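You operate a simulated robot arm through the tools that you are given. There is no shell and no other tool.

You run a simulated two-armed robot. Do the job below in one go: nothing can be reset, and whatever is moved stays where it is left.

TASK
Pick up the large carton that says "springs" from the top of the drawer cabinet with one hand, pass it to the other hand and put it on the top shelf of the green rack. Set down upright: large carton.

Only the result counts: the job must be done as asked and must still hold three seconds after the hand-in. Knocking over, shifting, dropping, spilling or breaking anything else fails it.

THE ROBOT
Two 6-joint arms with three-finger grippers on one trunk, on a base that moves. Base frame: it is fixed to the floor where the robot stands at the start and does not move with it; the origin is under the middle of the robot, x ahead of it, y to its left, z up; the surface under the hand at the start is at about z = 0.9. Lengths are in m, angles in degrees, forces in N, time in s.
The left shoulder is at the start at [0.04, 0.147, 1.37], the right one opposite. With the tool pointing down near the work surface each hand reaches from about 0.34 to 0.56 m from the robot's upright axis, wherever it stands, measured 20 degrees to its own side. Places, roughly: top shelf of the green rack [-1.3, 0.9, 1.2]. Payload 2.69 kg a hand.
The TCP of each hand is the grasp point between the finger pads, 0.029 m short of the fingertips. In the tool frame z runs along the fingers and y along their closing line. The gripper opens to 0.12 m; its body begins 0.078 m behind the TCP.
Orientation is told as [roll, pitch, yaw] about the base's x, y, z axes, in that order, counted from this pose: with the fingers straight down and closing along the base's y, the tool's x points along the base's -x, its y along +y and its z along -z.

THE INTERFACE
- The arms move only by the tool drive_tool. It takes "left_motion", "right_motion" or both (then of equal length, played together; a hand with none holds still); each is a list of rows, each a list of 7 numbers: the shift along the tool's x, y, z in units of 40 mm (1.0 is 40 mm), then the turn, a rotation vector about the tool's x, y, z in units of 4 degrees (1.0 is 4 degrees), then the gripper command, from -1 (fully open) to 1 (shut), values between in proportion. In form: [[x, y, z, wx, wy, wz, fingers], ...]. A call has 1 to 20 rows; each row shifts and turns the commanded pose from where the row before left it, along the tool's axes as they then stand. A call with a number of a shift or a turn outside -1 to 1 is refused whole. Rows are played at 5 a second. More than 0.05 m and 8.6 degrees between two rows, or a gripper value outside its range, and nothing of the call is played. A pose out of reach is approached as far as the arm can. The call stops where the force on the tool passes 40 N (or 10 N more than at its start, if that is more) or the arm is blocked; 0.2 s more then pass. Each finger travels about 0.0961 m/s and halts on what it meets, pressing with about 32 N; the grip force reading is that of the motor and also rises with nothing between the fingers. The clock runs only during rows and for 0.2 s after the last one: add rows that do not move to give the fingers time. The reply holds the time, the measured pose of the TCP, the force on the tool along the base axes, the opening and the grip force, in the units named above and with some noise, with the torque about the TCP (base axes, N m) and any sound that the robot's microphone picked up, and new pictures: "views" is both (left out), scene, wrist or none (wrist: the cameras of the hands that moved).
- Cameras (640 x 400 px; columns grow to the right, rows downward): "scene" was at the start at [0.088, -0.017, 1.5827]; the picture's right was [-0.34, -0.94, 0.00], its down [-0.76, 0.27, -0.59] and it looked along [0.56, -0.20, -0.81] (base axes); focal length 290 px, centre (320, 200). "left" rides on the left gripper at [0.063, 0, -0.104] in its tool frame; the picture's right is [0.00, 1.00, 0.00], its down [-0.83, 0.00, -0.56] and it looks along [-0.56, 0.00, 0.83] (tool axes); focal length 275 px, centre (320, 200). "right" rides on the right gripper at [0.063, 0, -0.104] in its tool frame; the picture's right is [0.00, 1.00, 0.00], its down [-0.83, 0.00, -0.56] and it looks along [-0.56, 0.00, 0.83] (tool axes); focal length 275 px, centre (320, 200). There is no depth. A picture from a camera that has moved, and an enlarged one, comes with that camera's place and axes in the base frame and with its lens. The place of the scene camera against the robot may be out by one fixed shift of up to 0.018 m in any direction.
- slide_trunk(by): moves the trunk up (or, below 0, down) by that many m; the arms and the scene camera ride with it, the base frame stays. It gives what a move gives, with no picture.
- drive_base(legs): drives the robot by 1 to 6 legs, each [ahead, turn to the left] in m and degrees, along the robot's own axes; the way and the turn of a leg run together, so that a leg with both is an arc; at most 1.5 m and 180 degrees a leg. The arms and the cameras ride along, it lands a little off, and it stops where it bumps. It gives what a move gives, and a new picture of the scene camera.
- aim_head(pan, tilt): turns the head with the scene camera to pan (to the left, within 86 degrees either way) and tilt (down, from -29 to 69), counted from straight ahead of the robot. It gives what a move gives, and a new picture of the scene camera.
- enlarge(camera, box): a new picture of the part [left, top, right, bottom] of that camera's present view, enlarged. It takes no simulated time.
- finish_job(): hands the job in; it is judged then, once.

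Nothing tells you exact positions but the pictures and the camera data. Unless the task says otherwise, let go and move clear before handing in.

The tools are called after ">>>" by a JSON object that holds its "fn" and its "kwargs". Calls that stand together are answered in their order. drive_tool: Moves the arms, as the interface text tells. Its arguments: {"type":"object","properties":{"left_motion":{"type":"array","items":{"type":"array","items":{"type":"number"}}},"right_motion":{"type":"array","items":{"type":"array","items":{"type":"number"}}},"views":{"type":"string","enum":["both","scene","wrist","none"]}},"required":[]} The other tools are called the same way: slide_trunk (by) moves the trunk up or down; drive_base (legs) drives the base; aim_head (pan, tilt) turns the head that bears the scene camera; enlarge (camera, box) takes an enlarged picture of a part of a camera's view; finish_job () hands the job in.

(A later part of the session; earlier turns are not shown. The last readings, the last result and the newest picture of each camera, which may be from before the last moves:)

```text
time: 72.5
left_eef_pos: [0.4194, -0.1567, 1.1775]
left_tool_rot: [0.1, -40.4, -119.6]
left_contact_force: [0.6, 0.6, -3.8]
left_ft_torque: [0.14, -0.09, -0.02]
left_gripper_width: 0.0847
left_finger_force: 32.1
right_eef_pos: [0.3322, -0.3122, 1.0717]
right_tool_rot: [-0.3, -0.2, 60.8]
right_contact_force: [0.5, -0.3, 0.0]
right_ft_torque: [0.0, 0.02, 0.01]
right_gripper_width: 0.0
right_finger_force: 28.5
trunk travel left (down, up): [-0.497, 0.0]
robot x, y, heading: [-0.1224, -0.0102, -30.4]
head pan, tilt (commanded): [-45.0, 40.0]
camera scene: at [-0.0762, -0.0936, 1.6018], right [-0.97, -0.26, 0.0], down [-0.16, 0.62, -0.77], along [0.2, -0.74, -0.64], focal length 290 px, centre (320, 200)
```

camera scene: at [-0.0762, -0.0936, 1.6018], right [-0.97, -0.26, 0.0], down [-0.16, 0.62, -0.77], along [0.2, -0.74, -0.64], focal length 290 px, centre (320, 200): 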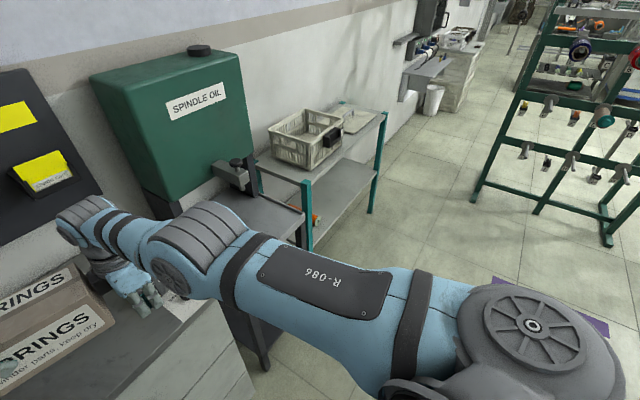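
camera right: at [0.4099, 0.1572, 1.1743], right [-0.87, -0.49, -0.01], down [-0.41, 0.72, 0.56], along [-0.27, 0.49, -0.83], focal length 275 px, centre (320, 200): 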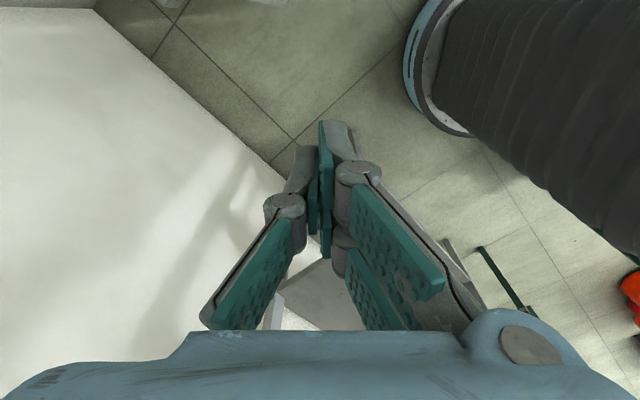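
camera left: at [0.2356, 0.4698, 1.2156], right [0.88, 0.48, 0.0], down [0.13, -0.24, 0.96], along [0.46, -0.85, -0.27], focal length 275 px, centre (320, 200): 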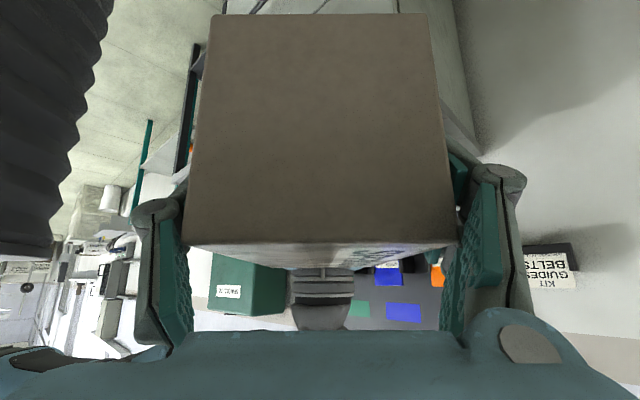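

The cart has a raised top (z ≈ 0.65), and everything in the room seems yawed about -18° like the cabinet. I'll turn further right, to about heading -105°, parallel to the aisle.

>>> {"fn": "drive_base", "kwargs": {"legs": [[0, -40]]}}

>>> {"fn": "drive_base", "kwargs": {"legs": [[0, -35]]}}

>>> {"fn": "aim_head", "kwargs": {"pan": 0, "tilt": 40}}

>>> {"fn": "aim_head", "kwargs": {"pan": -70, "tilt": 40}}

```text
time: 74.8
left_eef_pos: [0.1997, -0.4646, 1.177]
left_tool_rot: [0.1, -40.5, -159.9]
left_contact_force: [0.3, 0.1, -4.1]
left_ft_torque: [0.01, -0.15, 0.0]
left_gripper_width: 0.085
left_finger_force: 31.7
right_eef_pos: [0.0333, -0.5293, 1.0709]
right_tool_rot: [-0.3, 0.0, 20.8]
right_contact_force: [0.4, -0.1, 0.6]
right_ft_torque: [0.0, 0.0, 0.01]
right_gripper_width: 0.0
right_finger_force: 28.9
trunk travel left (down, up): [-0.497, 0.0]
robot x, y, heading: [-0.115, -0.0135, -70.0]
head pan, tilt (commanded): [-45.0, 40.0]
camera scene: at [-0.144, -0.0973, 1.6018], right [-0.9, 0.43, 0.0], down [0.27, 0.58, -0.77], along [-0.33, -0.69, -0.64], focal length 290 px, centre (320, 200)
```

scene: 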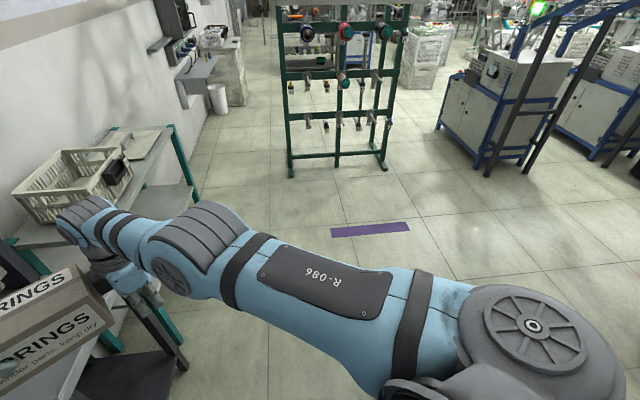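

```text
time: 76.8
left_eef_pos: [-0.1154, -0.5633, 1.1773]
left_tool_rot: [0.0, -40.5, 165.6]
left_contact_force: [0.4, -0.2, -3.7]
left_ft_torque: [-0.01, -0.18, 0.0]
left_gripper_width: 0.0849
left_finger_force: 32.5
right_eef_pos: [-0.2896, -0.5212, 1.0718]
right_tool_rot: [-0.3, 0.0, -14.0]
right_contact_force: [0.6, 0.8, -0.4]
right_ft_torque: [0.0, 0.02, -0.01]
right_gripper_width: 0.0
right_finger_force: 28.6
trunk travel left (down, up): [-0.497, 0.0]
robot x, y, heading: [-0.117, -0.0112, -105.1]
head pan, tilt (commanded): [-45.0, 40.0]
camera scene: at [-0.1938, -0.0644, 1.6018], right [-0.5, 0.87, 0.0], down [0.56, 0.32, -0.77], along [-0.66, -0.38, -0.64], focal length 290 px, centre (320, 200)
```

scene: 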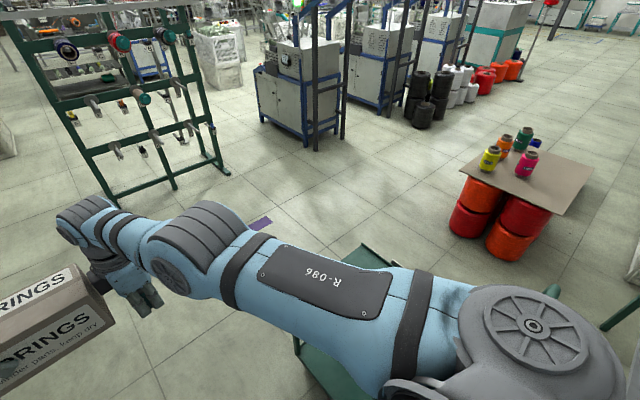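

```text
time: 78.0
left_eef_pos: [-0.1173, -0.5616, 1.1774]
left_tool_rot: [0.0, -40.4, 165.5]
left_contact_force: [0.8, -0.9, -3.4]
left_ft_torque: [-0.06, -0.19, -0.02]
left_gripper_width: 0.0851
left_finger_force: 31.9
right_eef_pos: [-0.2905, -0.5207, 1.0717]
right_tool_rot: [-0.3, -0.1, -14.2]
right_contact_force: [-0.6, 0.1, 0.2]
right_ft_torque: [-0.02, 0.01, -0.01]
right_gripper_width: 0.0
right_finger_force: 28.6
trunk travel left (down, up): [-0.497, 0.0]
robot x, y, heading: [-0.1147, -0.0124, -105.0]
head pan, tilt (commanded): [0.0, 40.0]
camera scene: at [-0.1436, -0.1036, 1.6017], right [-0.97, 0.26, 0.0], down [0.17, 0.62, -0.77], along [-0.2, -0.74, -0.64], focal length 290 px, centre (320, 200)
```

scene: 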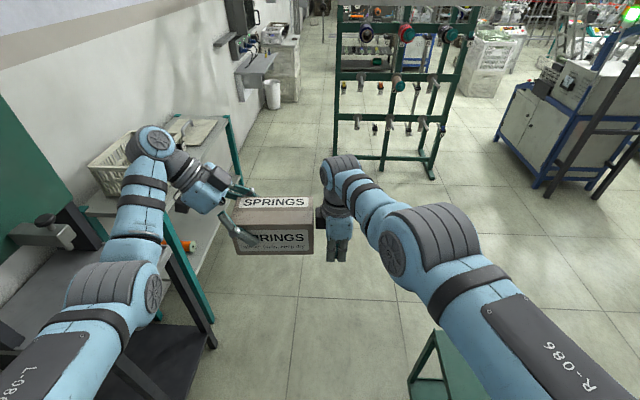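

```text
time: 79.4
left_eef_pos: [-0.1186, -0.5622, 1.1763]
left_tool_rot: [0.0, -40.3, 165.6]
left_contact_force: [-1.0, -0.2, -4.2]
left_ft_torque: [-0.07, -0.19, 0.04]
left_gripper_width: 0.0846
left_finger_force: 32.0
right_eef_pos: [-0.2913, -0.5214, 1.0727]
right_tool_rot: [-0.3, 0.0, -14.0]
right_contact_force: [0.7, 0.6, 0.1]
right_ft_torque: [-0.01, 0.0, 0.03]
right_gripper_width: 0.0
right_finger_force: 28.4
trunk travel left (down, up): [-0.497, 0.0]
robot x, y, heading: [-0.117, -0.0106, -105.0]
head pan, tilt (commanded): [-70.0, 40.0]
camera scene: at [-0.2062, -0.0292, 1.6018], right [-0.09, 1.0, 0.0], down [0.64, 0.06, -0.77], along [-0.76, -0.07, -0.64], focal length 290 px, centre (320, 200)
```

scene: 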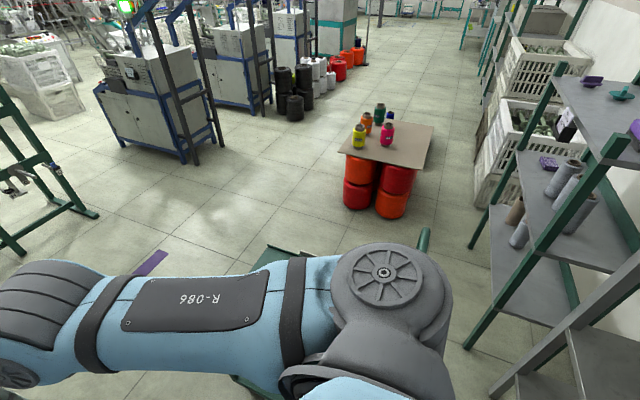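

I can now see the layout well. The green rack's front runs from (-0.96, 0.70) to (-1.68, 0.94), the cart stands between (-0.46, 0.10) and (-1.05, -0.32), and the bins begin at x ≈ -1.9. I'll drive round the cart, starting straight out along the aisle.

>>> {"fn": "drive_base", "kwargs": {"legs": [[0.6, 0]]}}

>>> {"fn": "drive_base", "kwargs": {"legs": [[0.45, 0]]}}

```text
time: 82.8
left_eef_pos: [-0.2703, -1.1394, 1.1785]
left_tool_rot: [0.2, -40.5, 165.5]
left_contact_force: [-0.6, 0.0, -3.4]
left_ft_torque: [-0.07, -0.19, -0.01]
left_gripper_width: 0.0849
left_finger_force: 32.0
right_eef_pos: [-0.4442, -1.0972, 1.073]
right_tool_rot: [-0.5, -0.1, -13.9]
right_contact_force: [-0.4, 0.3, 0.5]
right_ft_torque: [-0.04, 0.01, 0.0]
right_gripper_width: 0.0
right_finger_force: 28.8
trunk travel left (down, up): [-0.497, 0.0]
robot x, y, heading: [-0.2688, -0.5883, -104.9]
head pan, tilt (commanded): [-70.0, 40.0]
camera scene: at [-0.3597, -0.6048, 1.6019], right [-0.09, 1.0, 0.0], down [0.64, 0.06, -0.77], along [-0.76, -0.07, -0.64], focal length 290 px, centre (320, 200)
```

scene: 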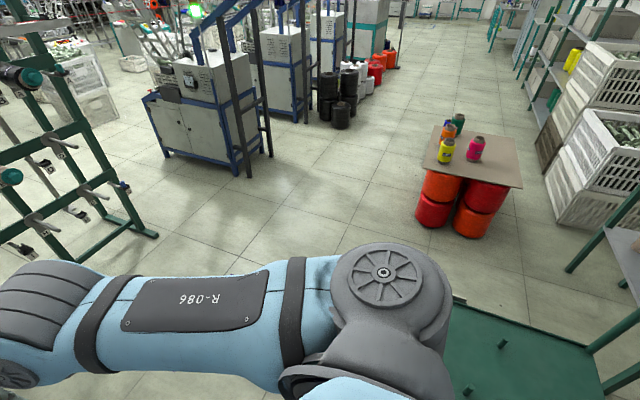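

```text
time: 85.5
left_eef_pos: [-0.3871, -1.5733, 1.1771]
left_tool_rot: [0.3, -40.4, 165.3]
left_contact_force: [0.5, -0.1, -4.5]
left_ft_torque: [-0.04, -0.18, 0.01]
left_gripper_width: 0.085
left_finger_force: 31.8
right_eef_pos: [-0.5599, -1.5316, 1.0722]
right_tool_rot: [-0.3, -0.1, -14.0]
right_contact_force: [0.1, -0.2, 0.3]
right_ft_torque: [0.02, 0.0, -0.01]
right_gripper_width: 0.0
right_finger_force: 29.1
trunk travel left (down, up): [-0.497, 0.0]
robot x, y, heading: [-0.3859, -1.021, -105.0]
head pan, tilt (commanded): [-70.0, 40.0]
camera scene: at [-0.4752, -1.0385, 1.6019], right [-0.09, 1.0, 0.0], down [0.64, 0.06, -0.77], along [-0.76, -0.07, -0.64], focal length 290 px, centre (320, 200)
```

scene: 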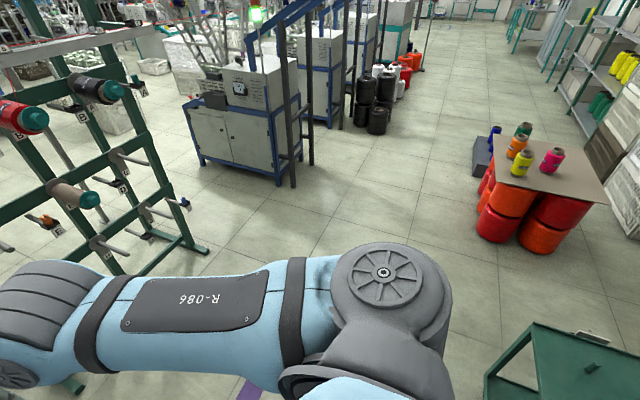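

The aisle is clear. Now I'll turn right towards the space in front of the green rack.

>>> {"fn": "drive_base", "kwargs": {"legs": [[0, -95]]}}

>>> {"fn": "aim_head", "kwargs": {"pan": -15, "tilt": 35}}

>>> {"fn": "aim_head", "kwargs": {"pan": -65, "tilt": 30}}

```text
time: 89.9
left_eef_pos: [-0.9369, -0.9764, 1.177]
left_tool_rot: [0.1, -40.4, 71.1]
left_contact_force: [-0.2, 0.1, -3.8]
left_ft_torque: [-0.15, 0.04, 0.03]
left_gripper_width: 0.085
left_finger_force: 32.1
right_eef_pos: [-0.8816, -0.8071, 1.0717]
right_tool_rot: [-0.3, 0.0, -108.3]
right_contact_force: [0.0, -0.6, 0.1]
right_ft_torque: [-0.02, 0.0, 0.01]
right_gripper_width: 0.0
right_finger_force: 28.4
trunk travel left (down, up): [-0.497, 0.0]
robot x, y, heading: [-0.3838, -1.0203, 160.8]
head pan, tilt (commanded): [-70.0, 40.0]
camera scene: at [-0.4075, -0.9227, 1.6018], right [1.0, 0.01, 0.0], down [0.01, -0.64, -0.77], along [-0.01, 0.77, -0.64], focal length 290 px, centre (320, 200)
```

scene: 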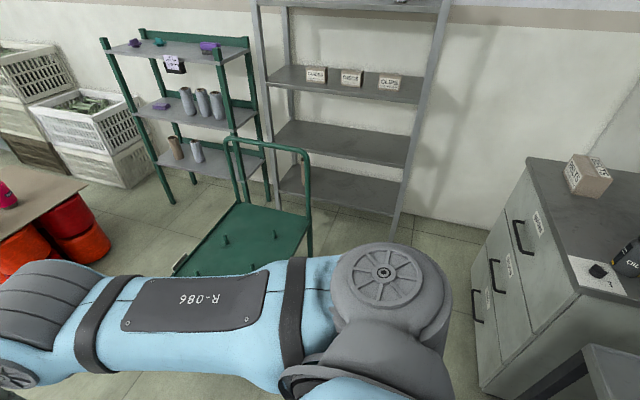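

```text
time: 91.1
left_eef_pos: [-0.9357, -0.9756, 1.1775]
left_tool_rot: [0.0, -40.4, 71.1]
left_contact_force: [0.8, -0.6, -3.6]
left_ft_torque: [-0.16, 0.05, 0.03]
left_gripper_width: 0.085
left_finger_force: 31.9
right_eef_pos: [-0.8821, -0.8065, 1.0715]
right_tool_rot: [-0.3, -0.1, -108.4]
right_contact_force: [-1.0, 0.0, 0.4]
right_ft_torque: [0.0, 0.0, 0.0]
right_gripper_width: 0.0
right_finger_force: 28.2
trunk travel left (down, up): [-0.497, 0.0]
robot x, y, heading: [-0.3824, -1.0236, 160.7]
head pan, tilt (commanded): [-15.0, 35.0]
camera scene: at [-0.479, -0.9575, 1.6093], right [0.57, 0.82, 0.0], down [0.47, -0.32, -0.82], along [-0.68, 0.46, -0.57], focal length 290 px, centre (320, 200)
```

scene: 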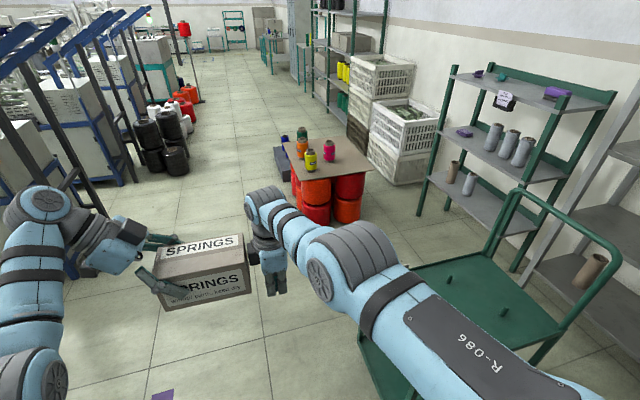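

```text
time: 92.3
left_eef_pos: [-0.9362, -0.9767, 1.1767]
left_tool_rot: [0.1, -40.4, 71.1]
left_contact_force: [-0.4, -0.6, -4.0]
left_ft_torque: [-0.18, 0.09, -0.03]
left_gripper_width: 0.085
left_finger_force: 31.8
right_eef_pos: [-0.882, -0.8069, 1.0707]
right_tool_rot: [-0.3, -0.1, -108.3]
right_contact_force: [0.1, -0.2, 0.3]
right_ft_torque: [0.01, 0.0, -0.01]
right_gripper_width: 0.0001
right_finger_force: 28.8
trunk travel left (down, up): [-0.497, 0.0]
robot x, y, heading: [-0.3822, -1.0227, 160.4]
head pan, tilt (commanded): [-65.0, 30.0]
camera scene: at [-0.4154, -0.9173, 1.6171], right [1.0, 0.1, 0.0], down [0.05, -0.5, -0.87], along [-0.09, 0.86, -0.5], focal length 290 px, centre (320, 200)
```

scene: 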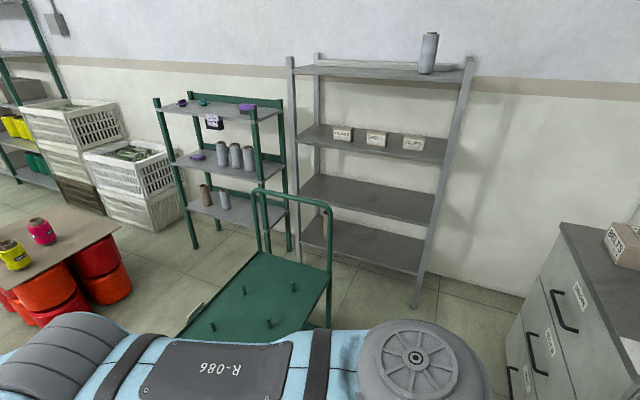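

The way ahead is clear, and the free spot on the top shelf lies between the brush at the right and the teal item. Before approaching, I'll tuck the empty right arm away from the carton, lower and closer to the body.

>>> {"fn": "drive_tool", "kwargs": {"right_motion": [[0.75, 0, 0, 0, 0, 0, 1], [0.75, 0, 0, 0, 0, 0, 1], [0.75, 0, 0, 0, 0, 0, 1], [0.75, 0, 0, 0, 0, 0, 1], [0, 0, 0.8, 0, 0, 0, 1], [0, 0, 0.8, 0, 0, 0, 1], [0, 0, 0.8, 0, 0, 0, 1], [0, 0.8, 0, 0, 0, 0, 1], [0, 0.8, 0, 0, 0, 0, 1], [0, 0.8, 0, 0, 0, 0, 1], [0, 0.6, 0, 0, 0, 0, 1]], "views": "none"}}

>>> {"fn": "aim_head", "kwargs": {"pan": 0, "tilt": 45}}

```text
time: 94.7
left_eef_pos: [-0.9368, -0.9759, 1.1762]
left_tool_rot: [0.0, -40.4, 71.1]
left_contact_force: [-0.1, -0.6, -3.5]
left_ft_torque: [-0.21, 0.07, 0.0]
left_gripper_width: 0.0848
left_finger_force: 32.5
right_eef_pos: [-0.833, -0.7085, 0.9379]
right_tool_rot: [-0.2, -0.1, -108.5]
right_contact_force: [-0.5, 0.1, -0.6]
right_ft_torque: [-0.02, -0.02, -0.01]
right_gripper_width: 0.0
right_finger_force: 28.0
right hand out of reach, approached as far as the arm can: row 1, 2, 3, 4, 5, 6, 7, 8, 9, 10, 11
trunk travel left (down, up): [-0.497, 0.0]
robot x, y, heading: [-0.3863, -1.0232, 160.5]
head pan, tilt (commanded): [-65.0, 30.0]
```

```text
time: 96.1
left_eef_pos: [-0.9357, -0.9769, 1.1769]
left_tool_rot: [-0.1, -40.4, 71.2]
left_contact_force: [-0.1, 0.3, -4.0]
left_ft_torque: [-0.19, 0.08, 0.03]
left_gripper_width: 0.0847
left_finger_force: 31.9
right_eef_pos: [-0.8327, -0.708, 0.9369]
right_tool_rot: [-0.1, -0.1, -108.4]
right_contact_force: [-0.7, -0.3, 0.6]
right_ft_torque: [-0.03, -0.06, -0.01]
right_gripper_width: 0.0
right_finger_force: 28.4
trunk travel left (down, up): [-0.497, 0.0]
robot x, y, heading: [-0.387, -1.0213, 160.7]
head pan, tilt (commanded): [0.0, 45.0]
camera scene: at [-0.4831, -0.98, 1.5945], right [0.33, 0.94, 0.0], down [0.67, -0.24, -0.71], along [-0.67, 0.24, -0.71], focal length 290 px, centre (320, 200)
```

scene: 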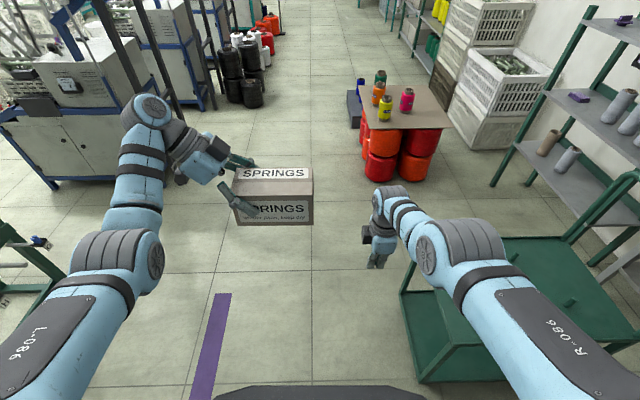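

The right arm was limited by its wrist twist, so I'll untwist it and then tuck it in.

>>> {"fn": "drive_tool", "kwargs": {"right_motion": [[0, 0, 0, 0, 0, 1, 1], [0, 0, 0, 0, 0, 1, 1], [0, 0, 0, 0, 0, 1, 1], [0, 0, 0, 0, 0, 1, 1], [0, 0, 0, 0, 0, 1, 1], [0, 0, 0, 0, 0, 1, 1], [0, 0, 0, 0, 0, 1, 1], [0, 0, 0, 0, 0, 1, 1], [0, 0, 0, 0, 0, 1, 1], [0, 0, 0, 0, 0, 1, 1], [0, 0, 0, 0, 0, 1, 1], [0, 0, 0, 0, 0, 1, 1], [0, 0, 0, 0, 0, 1, 1], [0, 0, 0, 0, 0, 1, 1], [0, 0, 0, 0, 0, 1, 1], [0.63, 0.16, -0.15, 0, 0, 0, 1], [0.63, 0.16, -0.15, 0, 0, 0, 1], [0.63, 0.16, -0.15, 0, 0, 0, 1], [0.63, 0.16, -0.15, 0, 0, 0, 1]], "views": "scene"}}

```text
time: 100.1
left_eef_pos: [-0.9367, -0.9761, 1.1768]
left_tool_rot: [0.0, -40.5, 71.0]
left_contact_force: [1.2, -0.2, -4.5]
left_ft_torque: [-0.22, 0.04, -0.01]
left_gripper_width: 0.0848
left_finger_force: 32.2
right_eef_pos: [-0.8195, -0.693, 0.9175]
right_tool_rot: [0.0, -0.1, -168.5]
right_contact_force: [0.0, -0.3, -0.3]
right_ft_torque: [-0.02, -0.01, 0.02]
right_gripper_width: 0.0
right_finger_force: 28.7
right hand out of reach, approached as far as the arm can: row 16, 17, 18, 19
trunk travel left (down, up): [-0.497, 0.0]
robot x, y, heading: [-0.3873, -1.0209, 160.6]
head pan, tilt (commanded): [0.0, 45.0]
camera scene: at [-0.483, -0.9799, 1.5945], right [0.33, 0.94, 0.0], down [0.67, -0.23, -0.71], along [-0.67, 0.23, -0.71], focal length 290 px, centre (320, 200)
```

scene: 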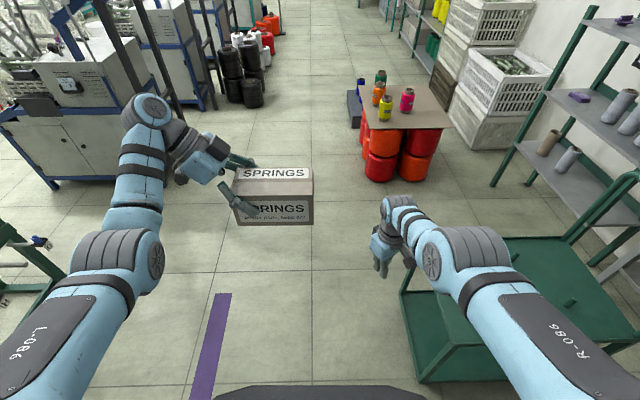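

>>> {"fn": "drive_tool", "kwargs": {"right_motion": [[0.725, -0.396, -0.2, 0, 0, 0, 1], [0.725, -0.396, -0.5, 0, 0, 0, 1], [0.725, -0.396, -0.6, 0, 0, 0, 1], [0.725, -0.396, -0.7, 0, 0, 0, 1], [0, 0, 0, 0, 0, 0.97, 1], [0, 0, 0, 0, 0, 0.97, 1], [0, 0, 0, 0, 0, 0.97, 1], [0, 0, 0, 0, 0, 0.97, 1], [0, 0, 0, 0, 0, 0.97, 1], [0, 0, 0, 0, 0, 0.97, 1], [0, 0, 0, 0, 0, 0.97, 1], [0, 0, 0, 0, 0, 0.97, 1]], "views": "scene"}}

```text
time: 102.7
left_eef_pos: [-0.9361, -0.9766, 1.1777]
left_tool_rot: [0.1, -40.4, 71.1]
left_contact_force: [0.3, -0.3, -4.8]
left_ft_torque: [-0.19, 0.04, -0.03]
left_gripper_width: 0.0849
left_finger_force: 32.1
right_eef_pos: [-0.7959, -0.5747, 0.9617]
right_tool_rot: [0.0, -0.2, 160.5]
right_contact_force: [-0.5, 0.2, 0.4]
right_ft_torque: [0.0, 0.02, 0.0]
right_gripper_width: 0.0001
right_finger_force: 28.7
right hand out of reach, approached as far as the arm can: row 1, 2, 3, 4
trunk travel left (down, up): [-0.497, 0.0]
robot x, y, heading: [-0.3852, -1.0177, 160.5]
head pan, tilt (commanded): [0.0, 45.0]
camera scene: at [-0.4831, -0.98, 1.5945], right [0.33, 0.94, 0.0], down [0.67, -0.23, -0.71], along [-0.67, 0.23, -0.71], focal length 290 px, centre (320, 200)
```

scene: 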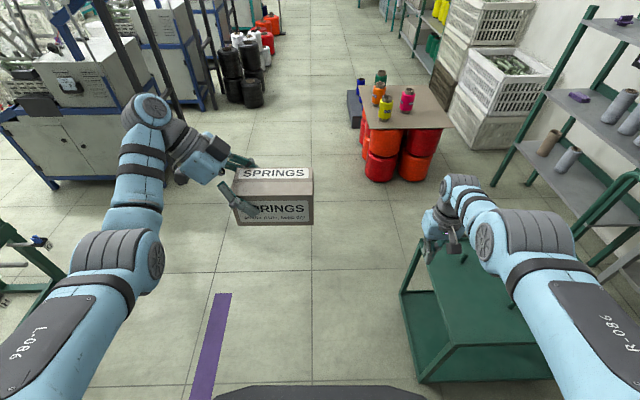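

I'll test whether the right arm tucks in better with its fingers tilted forward.

>>> {"fn": "drive_tool", "kwargs": {"right_motion": [[0, 0, 0, 0, -1, 0, 1], [0, 0, 0, 0, -1, 0, 1], [0, 0, 0, 0, -1, 0, 1], [0, 0, 0, 0, -1, 0, 1], [0, 0, 0, 0, -1, 0, 1], [0, 0, 0, 0, -1, 0, 1], [0, 0, 0, 0, -1, 0, 1], [0, 0, 0, 0, -1, 0, 1], [0, 0, 0, 0, -1, 0, 1], [0, 0, 0, 0, -1, 0, 1], [0.5, 0, -0.5, 0, 0, 0, 1], [0.5, 0, -0.5, 0, 0, 0, 1], [0.5, 0, -0.5, 0, 0, 0, 1], [0.5, 0, -0.5, 0, 0, 0, 1]], "views": "scene"}}

```text
time: 105.7
left_eef_pos: [-0.9355, -0.9761, 1.1769]
left_tool_rot: [0.0, -40.4, 71.2]
left_contact_force: [0.3, -0.2, -3.9]
left_ft_torque: [-0.14, 0.04, -0.02]
left_gripper_width: 0.0849
left_finger_force: 32.0
right_eef_pos: [-0.8332, -0.5267, 0.8722]
right_tool_rot: [0.2, -40.2, 160.3]
right_contact_force: [-0.3, -0.7, -0.3]
right_ft_torque: [0.0, 0.02, -0.01]
right_gripper_width: 0.0
right_finger_force: 28.6
right hand out of reach, approached as far as the arm can: row 1, 2, 3, 4, 5, 6, 7, 8, 9, 10, 11, 12, 13, 14
trunk travel left (down, up): [-0.497, 0.0]
robot x, y, heading: [-0.3871, -1.0189, 160.5]
head pan, tilt (commanded): [0.0, 45.0]
camera scene: at [-0.4828, -0.9798, 1.5945], right [0.33, 0.94, 0.0], down [0.67, -0.23, -0.71], along [-0.67, 0.23, -0.71], focal length 290 px, centre (320, 200)
```

scene: 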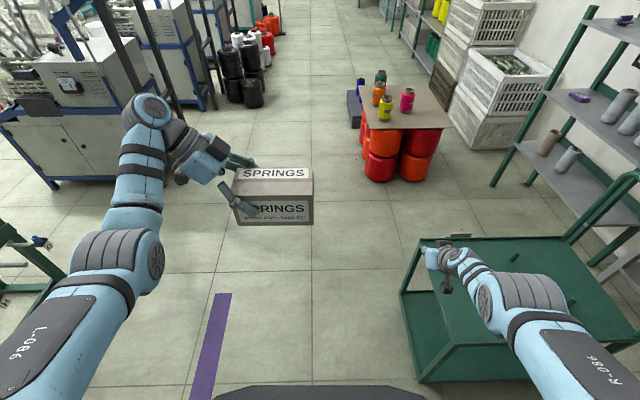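

Tilting the fingers pushes the hand further out, so I'll return the right hand to pointing straight down and bring it inward to a low pose that stays clear of both the rack and the cart.

>>> {"fn": "drive_tool", "kwargs": {"right_motion": [[0, 0, 0, 0, 1, 0, 1], [0, 0, 0, 0, 1, 0, 1], [0, 0, 0, 0, 1, 0, 1], [0, 0, 0, 0, 1, 0, 1], [0, 0, 0, 0, 1, 0, 1], [0, 0, 0, 0, 1, 0, 1], [0, 0, 0, 0, 1, 0, 1], [0, 0, 0, 0, 1, 0, 1], [0, 0, 0, 0, 1, 0, 1], [0, 0, 0, 0, 1, 0, 1], [0.4, 0.8, -0.4, 0, 0, 0, 1], [0.4, 0.8, -0.4, 0, 0, 0, 1], [0.4, 0.8, -0.4, 0, 0, 0, 1], [0.4, 0.8, -0.4, 0, 0, 0, 1], [0.4, 0.8, -0.4, 0, 0, 0, 1]], "views": "scene"}}

```text
time: 108.9
left_eef_pos: [-0.9366, -0.9781, 1.1753]
left_tool_rot: [-0.1, -40.6, 71.1]
left_contact_force: [-0.7, -1.4, -3.8]
left_ft_torque: [-0.17, 0.06, -0.03]
left_gripper_width: 0.0847
left_finger_force: 32.2
right_eef_pos: [-0.8403, -0.718, 0.9495]
right_tool_rot: [0.0, -0.1, 160.5]
right_contact_force: [-0.2, -0.1, 0.0]
right_ft_torque: [-0.01, 0.01, -0.03]
right_gripper_width: 0.0
right_finger_force: 28.4
right hand out of reach, approached as far as the arm can: row 2, 3, 4, 5, 6, 7, 8, 9, 10, 11, 12, 13, 14, 15
trunk travel left (down, up): [-0.497, 0.0]
robot x, y, heading: [-0.3862, -1.0215, 160.7]
head pan, tilt (commanded): [0.0, 45.0]
camera scene: at [-0.4836, -0.9821, 1.5945], right [0.33, 0.94, 0.0], down [0.67, -0.23, -0.71], along [-0.67, 0.24, -0.71], focal length 290 px, centre (320, 200)
```

scene: 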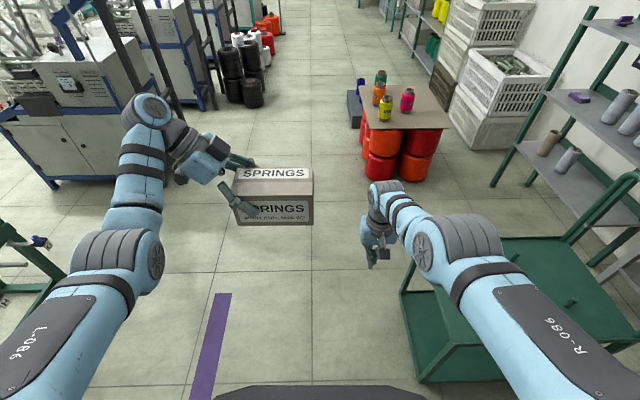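

Now I'll raise the carton a little, then turn the left hand so its fingers point forward and the carton's long side points into the shelf.

>>> {"fn": "drive_tool", "kwargs": {"left_motion": [[-0.324, 0.375, -0.381, 0, 0, 0, 1], [-0.324, 0.375, -0.381, 0, 0, 0, 1], [-0.324, 0.375, -0.381, 0, 0, 0, 1], [-0.324, 0.375, -0.381, 0, 0, 0, 1], [0, 0, 0, -0.648, 0, -0.7615, 1], [0, 0, 0, -0.648, 0, -0.7615, 1], [0, 0, 0, -0.648, 0, -0.7615, 1], [0, 0, 0, -0.648, 0, -0.7615, 1], [0, 0, 0, -0.648, 0, -0.7615, 1], [0, 0, 0, -0.648, 0, -0.7615, 1], [0, 0, 0, -0.648, 0, -0.7615, 1], [0, 0, 0, -0.648, 0, -0.7615, 1], [0, 0, 0, -0.648, 0, -0.7615, 1], [0, 0, 0, -0.648, 0, -0.7615, 1], [0, 0, 0, -0.648, 0, -0.7615, 1]], "views": "both"}}

```text
time: 112.1
left_eef_pos: [-0.969, -0.9673, 1.2485]
left_tool_rot: [0.0, -40.3, 115.2]
left_contact_force: [0.6, 0.2, -3.1]
left_ft_torque: [-0.12, -0.08, -0.01]
left_gripper_width: 0.0848
left_finger_force: 32.2
left hand out of reach, approached as far as the arm can: row 3, 4
right_eef_pos: [-0.8388, -0.7172, 0.9492]
right_tool_rot: [0.1, -0.1, 160.5]
right_contact_force: [0.5, 0.4, 0.2]
right_ft_torque: [0.02, 0.01, 0.0]
right_gripper_width: 0.0
right_finger_force: 29.2
trunk travel left (down, up): [-0.497, 0.0]
robot x, y, heading: [-0.3876, -1.0188, 160.5]
head pan, tilt (commanded): [0.0, 45.0]
camera scene: at [-0.483, -0.9799, 1.5945], right [0.33, 0.94, 0.0], down [0.67, -0.23, -0.71], along [-0.67, 0.23, -0.71], focal length 290 px, centre (320, 200)
camera left: at [-0.9204, -1.0706, 1.2868], right [-0.91, -0.42, 0.0], down [-0.11, 0.25, 0.96], along [-0.41, 0.87, -0.27], focal length 275 px, centre (320, 200)
```

scene: 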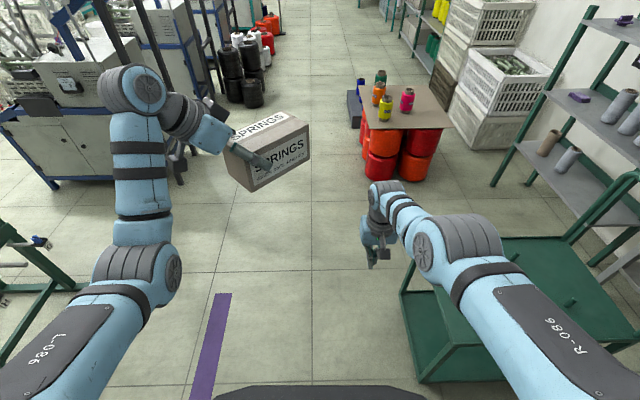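
left: 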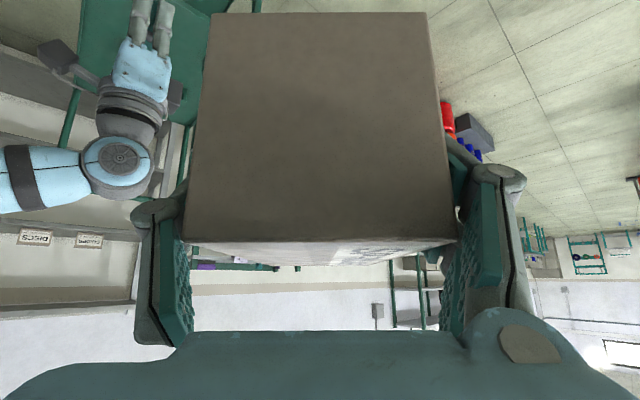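

>>> {"fn": "drive_tool", "kwargs": {"left_motion": [[0, 0, 0, -0.648, 0, -0.7615, 1], [0, 0, 0, -0.648, 0, -0.7615, 1], [0, 0, 0, -0.648, 0, -0.7615, 1], [0, 0, 0, -0.648, 0, -0.7615, 1], [0, 0, 0, -0.648, 0, -0.7615, 1], [0, 0, 0, -0.648, 0, -0.7615, 1], [0, 0, 0, -0.648, 0, -0.7615, 1], [0, 0, 0, -0.648, 0, -0.7615, 1], [0, 0, 0, -0.648, 0, -0.7615, 1], [0, 0, 0, -0.648, 0, -0.7615, 1], [0, 0, 0, -0.648, 0, -0.7615, 1]], "views": "scene"}}

```text
time: 114.5
left_eef_pos: [-0.9685, -0.9644, 1.2487]
left_tool_rot: [0.0, -40.3, 159.2]
left_contact_force: [-0.3, -0.2, -4.3]
left_ft_torque: [-0.07, -0.14, 0.02]
left_gripper_width: 0.0849
left_finger_force: 31.9
right_eef_pos: [-0.8388, -0.7163, 0.949]
right_tool_rot: [0.1, -0.1, 160.5]
right_contact_force: [0.2, 0.1, -0.3]
right_ft_torque: [0.0, -0.02, 0.01]
right_gripper_width: 0.0
right_finger_force: 28.5
trunk travel left (down, up): [-0.497, 0.0]
robot x, y, heading: [-0.3838, -1.0249, 160.5]
head pan, tilt (commanded): [0.0, 45.0]
camera scene: at [-0.4829, -0.9796, 1.5945], right [0.33, 0.94, 0.0], down [0.67, -0.23, -0.71], along [-0.67, 0.23, -0.71], focal length 290 px, centre (320, 200)
```

scene: 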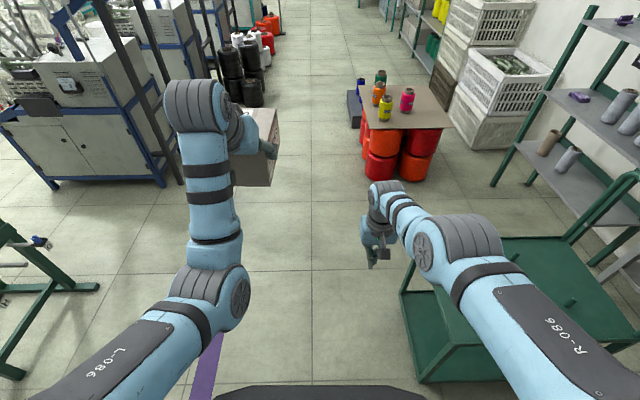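

Orientation reached. I'll test how far forward and up the left arm can extend at this tilt, which sets how close the robot must get.

>>> {"fn": "drive_tool", "kwargs": {"left_motion": [[-0.485, 0, -0.572, 0, 0, 0, 1], [-0.485, 0, -0.572, 0, 0, 0, 1], [-0.668, 0, 0.566, 0, 0, 0, 1], [-0.668, 0, 0.566, 0, 0, 0, 1], [-0.668, 0, 0.566, 0, 0, 0, 1], [-0.668, 0, 0.566, 0, 0, 0, 1]], "views": "none"}}

```text
time: 115.9
left_eef_pos: [-1.0934, -0.9174, 1.3067]
left_tool_rot: [-0.1, -40.5, 159.2]
left_contact_force: [0.1, -0.1, -3.8]
left_ft_torque: [-0.09, -0.15, -0.03]
left_gripper_width: 0.0848
left_finger_force: 32.4
left hand out of reach, approached as far as the arm can: row 2, 6
right_eef_pos: [-0.8382, -0.7168, 0.9494]
right_tool_rot: [0.1, 0.0, 160.6]
right_contact_force: [0.1, -0.8, 0.3]
right_ft_torque: [0.01, 0.01, -0.02]
right_gripper_width: 0.0002
right_finger_force: 29.0
trunk travel left (down, up): [-0.497, 0.0]
robot x, y, heading: [-0.3846, -1.0215, 160.7]
head pan, tilt (commanded): [0.0, 45.0]
```

At this tilt the left hand reaches 0.55–0.70 m ahead, so the robot should stop with its centre about 0.60 m from the shelf's front edge. I'll retract the arm a little and drive on round the cart.

>>> {"fn": "drive_tool", "kwargs": {"left_motion": [[0.572, 0, -0.485, 0, 0, 0, 1], [0.572, 0, -0.485, 0, 0, 0, 1], [0.572, 0, -0.485, 0, 0, 0, 1]], "views": "none"}}

>>> {"fn": "drive_base", "kwargs": {"legs": [[0.65, 0]]}}

>>> {"fn": "aim_head", "kwargs": {"pan": -50, "tilt": 40}}

```text
time: 116.7
left_eef_pos: [-1.0085, -0.9495, 1.3051]
left_tool_rot: [0.0, -40.4, 159.1]
left_contact_force: [0.2, -0.4, -3.3]
left_ft_torque: [-0.07, -0.25, 0.04]
left_gripper_width: 0.085
left_finger_force: 32.1
right_eef_pos: [-0.8388, -0.7176, 0.9501]
right_tool_rot: [0.2, -0.1, 160.5]
right_contact_force: [0.4, -0.5, 0.8]
right_ft_torque: [-0.01, 0.05, -0.01]
right_gripper_width: 0.0
right_finger_force: 29.0
trunk travel left (down, up): [-0.497, 0.0]
robot x, y, heading: [-0.3843, -1.0195, 160.6]
head pan, tilt (commanded): [0.0, 45.0]
```

```text
time: 120.3
left_eef_pos: [-1.6167, -0.7303, 1.3076]
left_tool_rot: [-0.1, -40.4, 158.8]
left_contact_force: [1.0, 0.1, -3.5]
left_ft_torque: [-0.11, -0.19, -0.02]
left_gripper_width: 0.0849
left_finger_force: 32.4
right_eef_pos: [-1.4433, -0.4993, 0.9503]
right_tool_rot: [0.1, -0.2, 160.2]
right_contact_force: [0.5, 0.2, 0.5]
right_ft_torque: [-0.01, 0.0, 0.0]
right_gripper_width: 0.0001
right_finger_force: 28.2
trunk travel left (down, up): [-0.497, 0.0]
robot x, y, heading: [-0.9918, -0.8041, 160.1]
head pan, tilt (commanded): [0.0, 45.0]
camera scene: at [-1.0889, -0.7643, 1.5946], right [0.34, 0.94, 0.0], down [0.67, -0.24, -0.71], along [-0.67, 0.24, -0.71], focal length 290 px, centre (320, 200)
```

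scene: 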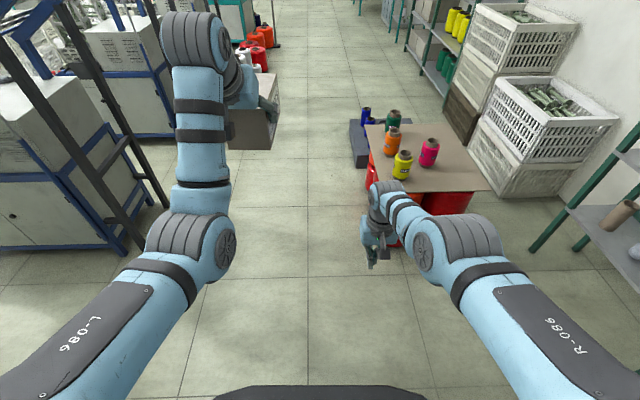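

```text
time: 121.5
left_eef_pos: [-1.618, -0.7296, 1.3065]
left_tool_rot: [-0.1, -40.2, 158.9]
left_contact_force: [0.2, 0.6, -4.0]
left_ft_torque: [-0.07, -0.18, 0.03]
left_gripper_width: 0.0849
left_finger_force: 32.1
right_eef_pos: [-1.4459, -0.4986, 0.9487]
right_tool_rot: [0.1, -0.2, 160.2]
right_contact_force: [0.4, 0.2, -0.1]
right_ft_torque: [0.0, -0.01, -0.03]
right_gripper_width: 0.0001
right_finger_force: 28.2
trunk travel left (down, up): [-0.497, 0.0]
robot x, y, heading: [-0.9942, -0.807, 160.4]
head pan, tilt (commanded): [-50.0, 40.0]
camera scene: at [-1.0443, -0.7112, 1.6017], right [0.94, 0.35, 0.0], down [0.22, -0.6, -0.77], along [-0.27, 0.72, -0.64], focal length 290 px, centre (320, 200)
```

scene: 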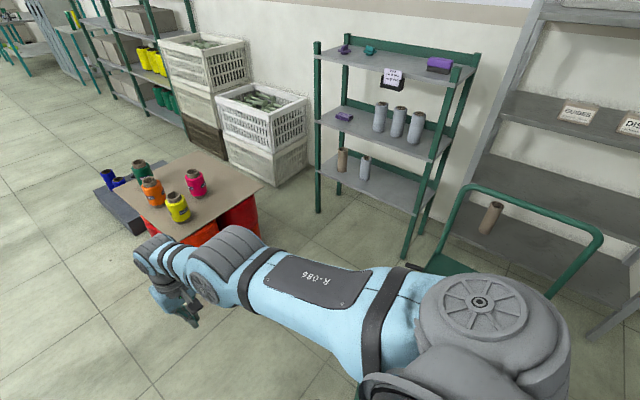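

I have a good view of the green rack. I'll zoom in on the top shelf.

>>> {"fn": "enlarge", "kwargs": {"camera": "scene", "box": [300, 20, 500, 145]}}

```text
3.20 times, centred on (400, 82) of scene
camera zoom: at [-1.0443, -0.7112, 1.6017], right [0.94, 0.35, 0.0], down [0.22, -0.6, -0.77], along [-0.27, 0.72, -0.64], focal length 927 px, centre (64, 576)
```

zoom: 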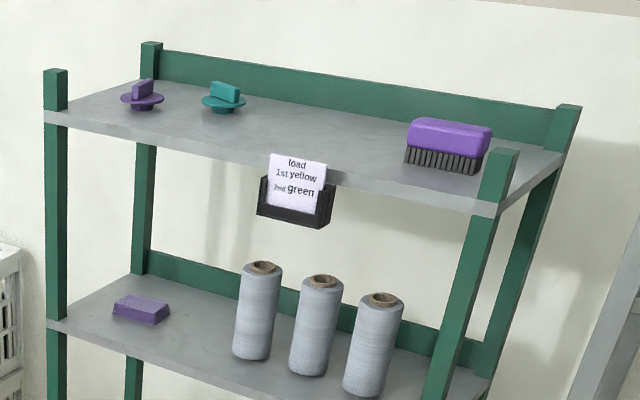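

The top shelf (z ≈ 1.185) has a free stretch about 0.30 m wide between the brush and the teal knob, and a card holder hangs on the front edge below it. I'll drive the rest of the way round the cart and turn to face the rack.

>>> {"fn": "drive_base", "kwargs": {"legs": [[0.63, 0]]}}

>>> {"fn": "drive_base", "kwargs": {"legs": [[0, -88]]}}

>>> {"fn": "aim_head", "kwargs": {"pan": 0, "tilt": 35}}

```text
time: 125.0
left_eef_pos: [-2.208, -0.5195, 1.3076]
left_tool_rot: [-0.1, -40.4, 158.8]
left_contact_force: [0.5, 0.5, -3.2]
left_ft_torque: [-0.06, -0.17, -0.01]
left_gripper_width: 0.0848
left_finger_force: 31.9
right_eef_pos: [-2.0371, -0.2871, 0.9498]
right_tool_rot: [-0.1, -0.3, 160.2]
right_contact_force: [-0.3, -0.3, 0.4]
right_ft_torque: [0.01, -0.02, 0.0]
right_gripper_width: 0.0
right_finger_force: 27.9
trunk travel left (down, up): [-0.497, 0.0]
robot x, y, heading: [-1.588, -0.5915, 160.3]
head pan, tilt (commanded): [-50.0, 40.0]
camera scene: at [-1.6348, -0.4996, 1.6019], right [0.94, 0.35, 0.0], down [0.22, -0.6, -0.77], along [-0.27, 0.72, -0.64], focal length 290 px, centre (320, 200)
```

scene: 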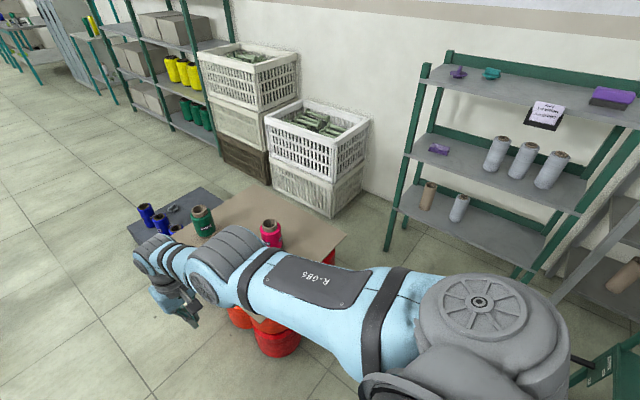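

```text
time: 129.1
left_eef_pos: [-1.5413, 0.0356, 1.3073]
left_tool_rot: [-0.2, -40.2, 71.7]
left_contact_force: [0.1, 0.2, -3.8]
left_ft_torque: [-0.17, 0.06, -0.03]
left_gripper_width: 0.085
left_finger_force: 32.1
right_eef_pos: [-1.3017, -0.1268, 0.9502]
right_tool_rot: [-0.1, -0.1, 73.0]
right_contact_force: [0.1, 0.8, -0.3]
right_ft_torque: [0.04, 0.01, 0.04]
right_gripper_width: 0.0
right_finger_force: 28.8
trunk travel left (down, up): [-0.497, 0.0]
robot x, y, heading: [-1.5867, -0.5955, 73.2]
head pan, tilt (commanded): [-50.0, 40.0]
camera scene: at [-1.504, -0.5315, 1.6018], right [0.39, -0.92, 0.0], down [-0.59, -0.25, -0.77], along [0.71, 0.3, -0.64], focal length 290 px, centre (320, 200)
```

scene: 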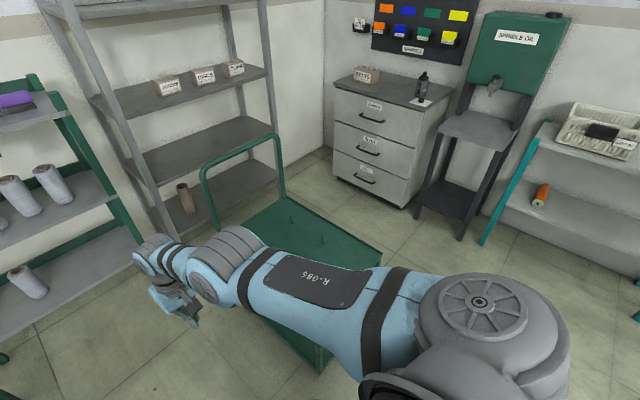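

```text
time: 130.3
left_eef_pos: [-1.5401, 0.0353, 1.3062]
left_tool_rot: [-0.2, -40.3, 71.7]
left_contact_force: [-0.2, -0.3, -4.6]
left_ft_torque: [-0.18, 0.07, 0.0]
left_gripper_width: 0.0849
left_finger_force: 32.8
right_eef_pos: [-1.3014, -0.1268, 0.9501]
right_tool_rot: [0.1, -0.1, 72.9]
right_contact_force: [-0.5, -0.4, 0.1]
right_ft_torque: [0.03, -0.01, 0.01]
right_gripper_width: 0.0
right_finger_force: 28.5
trunk travel left (down, up): [-0.497, 0.0]
robot x, y, heading: [-1.5872, -0.5928, 73.0]
head pan, tilt (commanded): [0.0, 35.0]
camera scene: at [-1.5558, -0.4807, 1.6093], right [0.96, -0.29, 0.0], down [-0.17, -0.55, -0.82], along [0.24, 0.78, -0.57], focal length 290 px, centre (320, 200)
```

scene: 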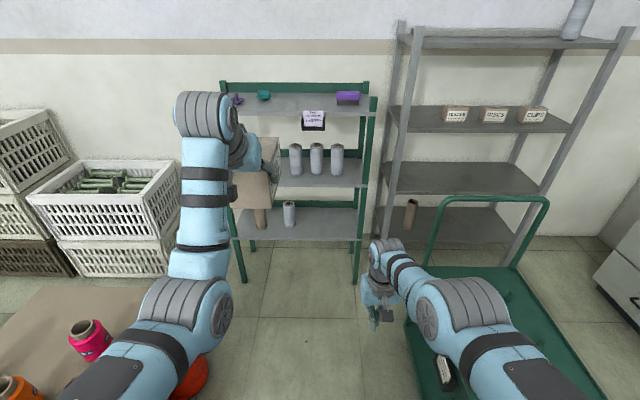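

I'm facing the rack now. I'll tuck the right hand a little lower and closer so it stays clear of the rack's front.

>>> {"fn": "drive_tool", "kwargs": {"right_motion": [[0.6, 0, 0.8, 0, 0, 0, 1], [0.6, 0, 0.8, 0, 0, 0, 1], [0.6, 0, 0.8, 0, 0, 0, 1], [0.6, 0, 0.8, 0, 0, 0, 1]], "views": "none"}}

```text
time: 131.3
left_eef_pos: [-1.5395, 0.0337, 1.3056]
left_tool_rot: [-0.1, -40.3, 71.6]
left_contact_force: [-0.2, -0.1, -4.5]
left_ft_torque: [-0.17, 0.09, 0.03]
left_gripper_width: 0.0848
left_finger_force: 32.3
right_eef_pos: [-1.3273, -0.2058, 0.8111]
right_tool_rot: [0.0, 0.0, 72.9]
right_contact_force: [0.0, -0.1, 0.6]
right_ft_torque: [0.01, 0.0, -0.02]
right_gripper_width: 0.0003
right_finger_force: 28.3
right hand out of reach, approached as far as the arm can: row 1, 2
trunk travel left (down, up): [-0.497, 0.0]
robot x, y, heading: [-1.5848, -0.5894, 72.9]
head pan, tilt (commanded): [0.0, 35.0]
```

Right hand is tucked in (0.44 m ahead, z 0.81). Driving towards the rack in steps.

>>> {"fn": "drive_base", "kwargs": {"legs": [[0.5, 0]]}}

>>> {"fn": "aim_head", "kwargs": {"pan": -50, "tilt": 50}}

>>> {"fn": "aim_head", "kwargs": {"pan": 5, "tilt": 25}}

```text
time: 134.2
left_eef_pos: [-1.3937, 0.5104, 1.3075]
left_tool_rot: [-0.1, -40.4, 71.7]
left_contact_force: [-0.1, -0.2, -4.3]
left_ft_torque: [-0.18, 0.08, 0.01]
left_gripper_width: 0.0847
left_finger_force: 31.7
right_eef_pos: [-1.182, 0.2715, 0.8125]
right_tool_rot: [0.0, -0.1, 72.9]
right_contact_force: [0.9, 0.2, -0.2]
right_ft_torque: [0.01, -0.02, -0.01]
right_gripper_width: 0.0
right_finger_force: 28.6
trunk travel left (down, up): [-0.497, 0.0]
robot x, y, heading: [-1.4385, -0.1127, 73.1]
head pan, tilt (commanded): [0.0, 35.0]
camera scene: at [-1.4105, -0.0051, 1.6095], right [0.96, -0.29, 0.0], down [-0.17, -0.55, -0.82], along [0.24, 0.78, -0.57], focal length 290 px, centre (320, 200)
```

scene: 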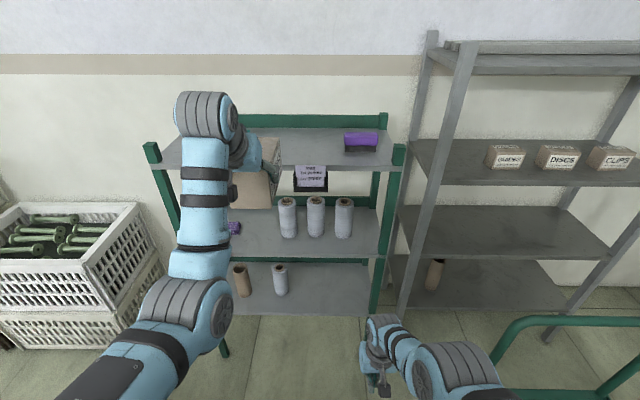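

```text
time: 135.4
left_eef_pos: [-1.3945, 0.5121, 1.3043]
left_tool_rot: [-0.1, -40.3, 71.6]
left_contact_force: [-0.1, 0.3, -4.2]
left_ft_torque: [-0.23, 0.07, -0.03]
left_gripper_width: 0.0846
left_finger_force: 31.5
right_eef_pos: [-1.1811, 0.2729, 0.8133]
right_tool_rot: [0.0, 0.1, 72.8]
right_contact_force: [0.2, -0.3, -0.4]
right_ft_torque: [0.03, 0.01, -0.01]
right_gripper_width: 0.0001
right_finger_force: 28.3
trunk travel left (down, up): [-0.497, 0.0]
robot x, y, heading: [-1.441, -0.1145, 73.1]
head pan, tilt (commanded): [-50.0, 50.0]
camera scene: at [-1.3646, -0.0562, 1.5876], right [0.39, -0.92, 0.0], down [-0.7, -0.3, -0.64], along [0.59, 0.25, -0.77], focal length 290 px, centre (320, 200)
```

scene: 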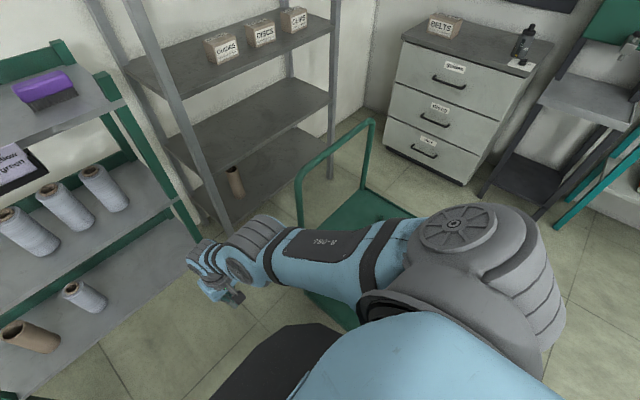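

```text
time: 136.7
left_eef_pos: [-1.394, 0.5129, 1.3062]
left_tool_rot: [0.0, -40.3, 71.6]
left_contact_force: [0.0, -0.1, -3.8]
left_ft_torque: [-0.15, 0.02, 0.0]
left_gripper_width: 0.0847
left_finger_force: 31.5
right_eef_pos: [-1.181, 0.2736, 0.8117]
right_tool_rot: [0.0, 0.1, 72.9]
right_contact_force: [-0.9, -1.8, 0.2]
right_ft_torque: [0.0, 0.05, -0.04]
right_gripper_width: 0.0
right_finger_force: 28.6
trunk travel left (down, up): [-0.497, 0.0]
robot x, y, heading: [-1.4392, -0.1121, 73.1]
head pan, tilt (commanded): [5.0, 25.0]
camera scene: at [-1.4161, 0.0038, 1.625], right [0.98, -0.21, 0.0], down [-0.09, -0.41, -0.91], along [0.19, 0.89, -0.42], focal length 290 px, centre (320, 200)
```

scene: 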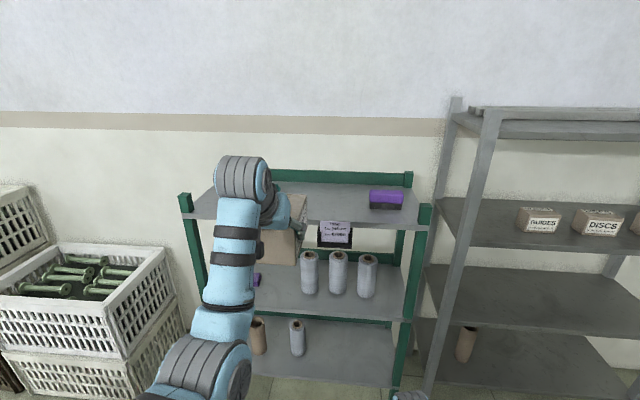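

>>> {"fn": "enlarge", "kwargs": {"camera": "scene", "box": [170, 150, 450, 325]}}

>>> {"fn": "enlarge", "kwargs": {"camera": "left", "box": [0, 0, 640, 400]}}

```text
2.29 times, centred on (310, 238) of scene
camera zoom: at [-1.4161, 0.0038, 1.625], right [0.98, -0.21, 0.0], down [-0.09, -0.41, -0.91], along [0.19, 0.89, -0.42], focal length 662 px, centre (343, 114)
```

zoom: 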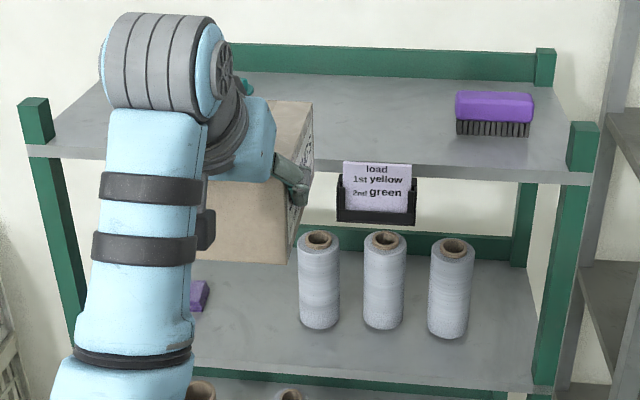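

```text
1.00 times, centred on (320, 200) of left (not enlarged: the box is as wide or as high as the picture)
camera zoom: at [-1.4313, 0.4039, 1.3441], right [-0.95, 0.32, 0.0], down [0.09, 0.26, 0.96], along [0.31, 0.91, -0.27], focal length 275 px, centre (320, 200)
```

zoom: 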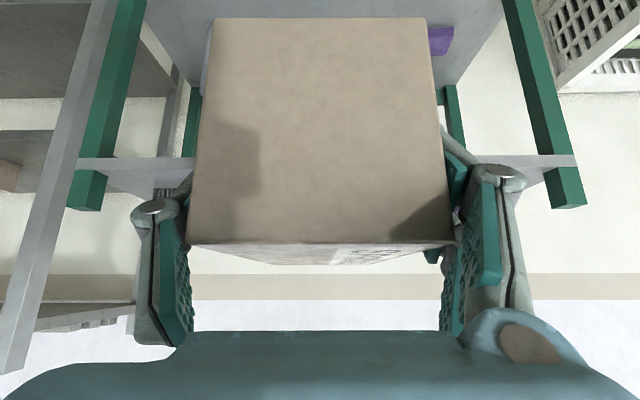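

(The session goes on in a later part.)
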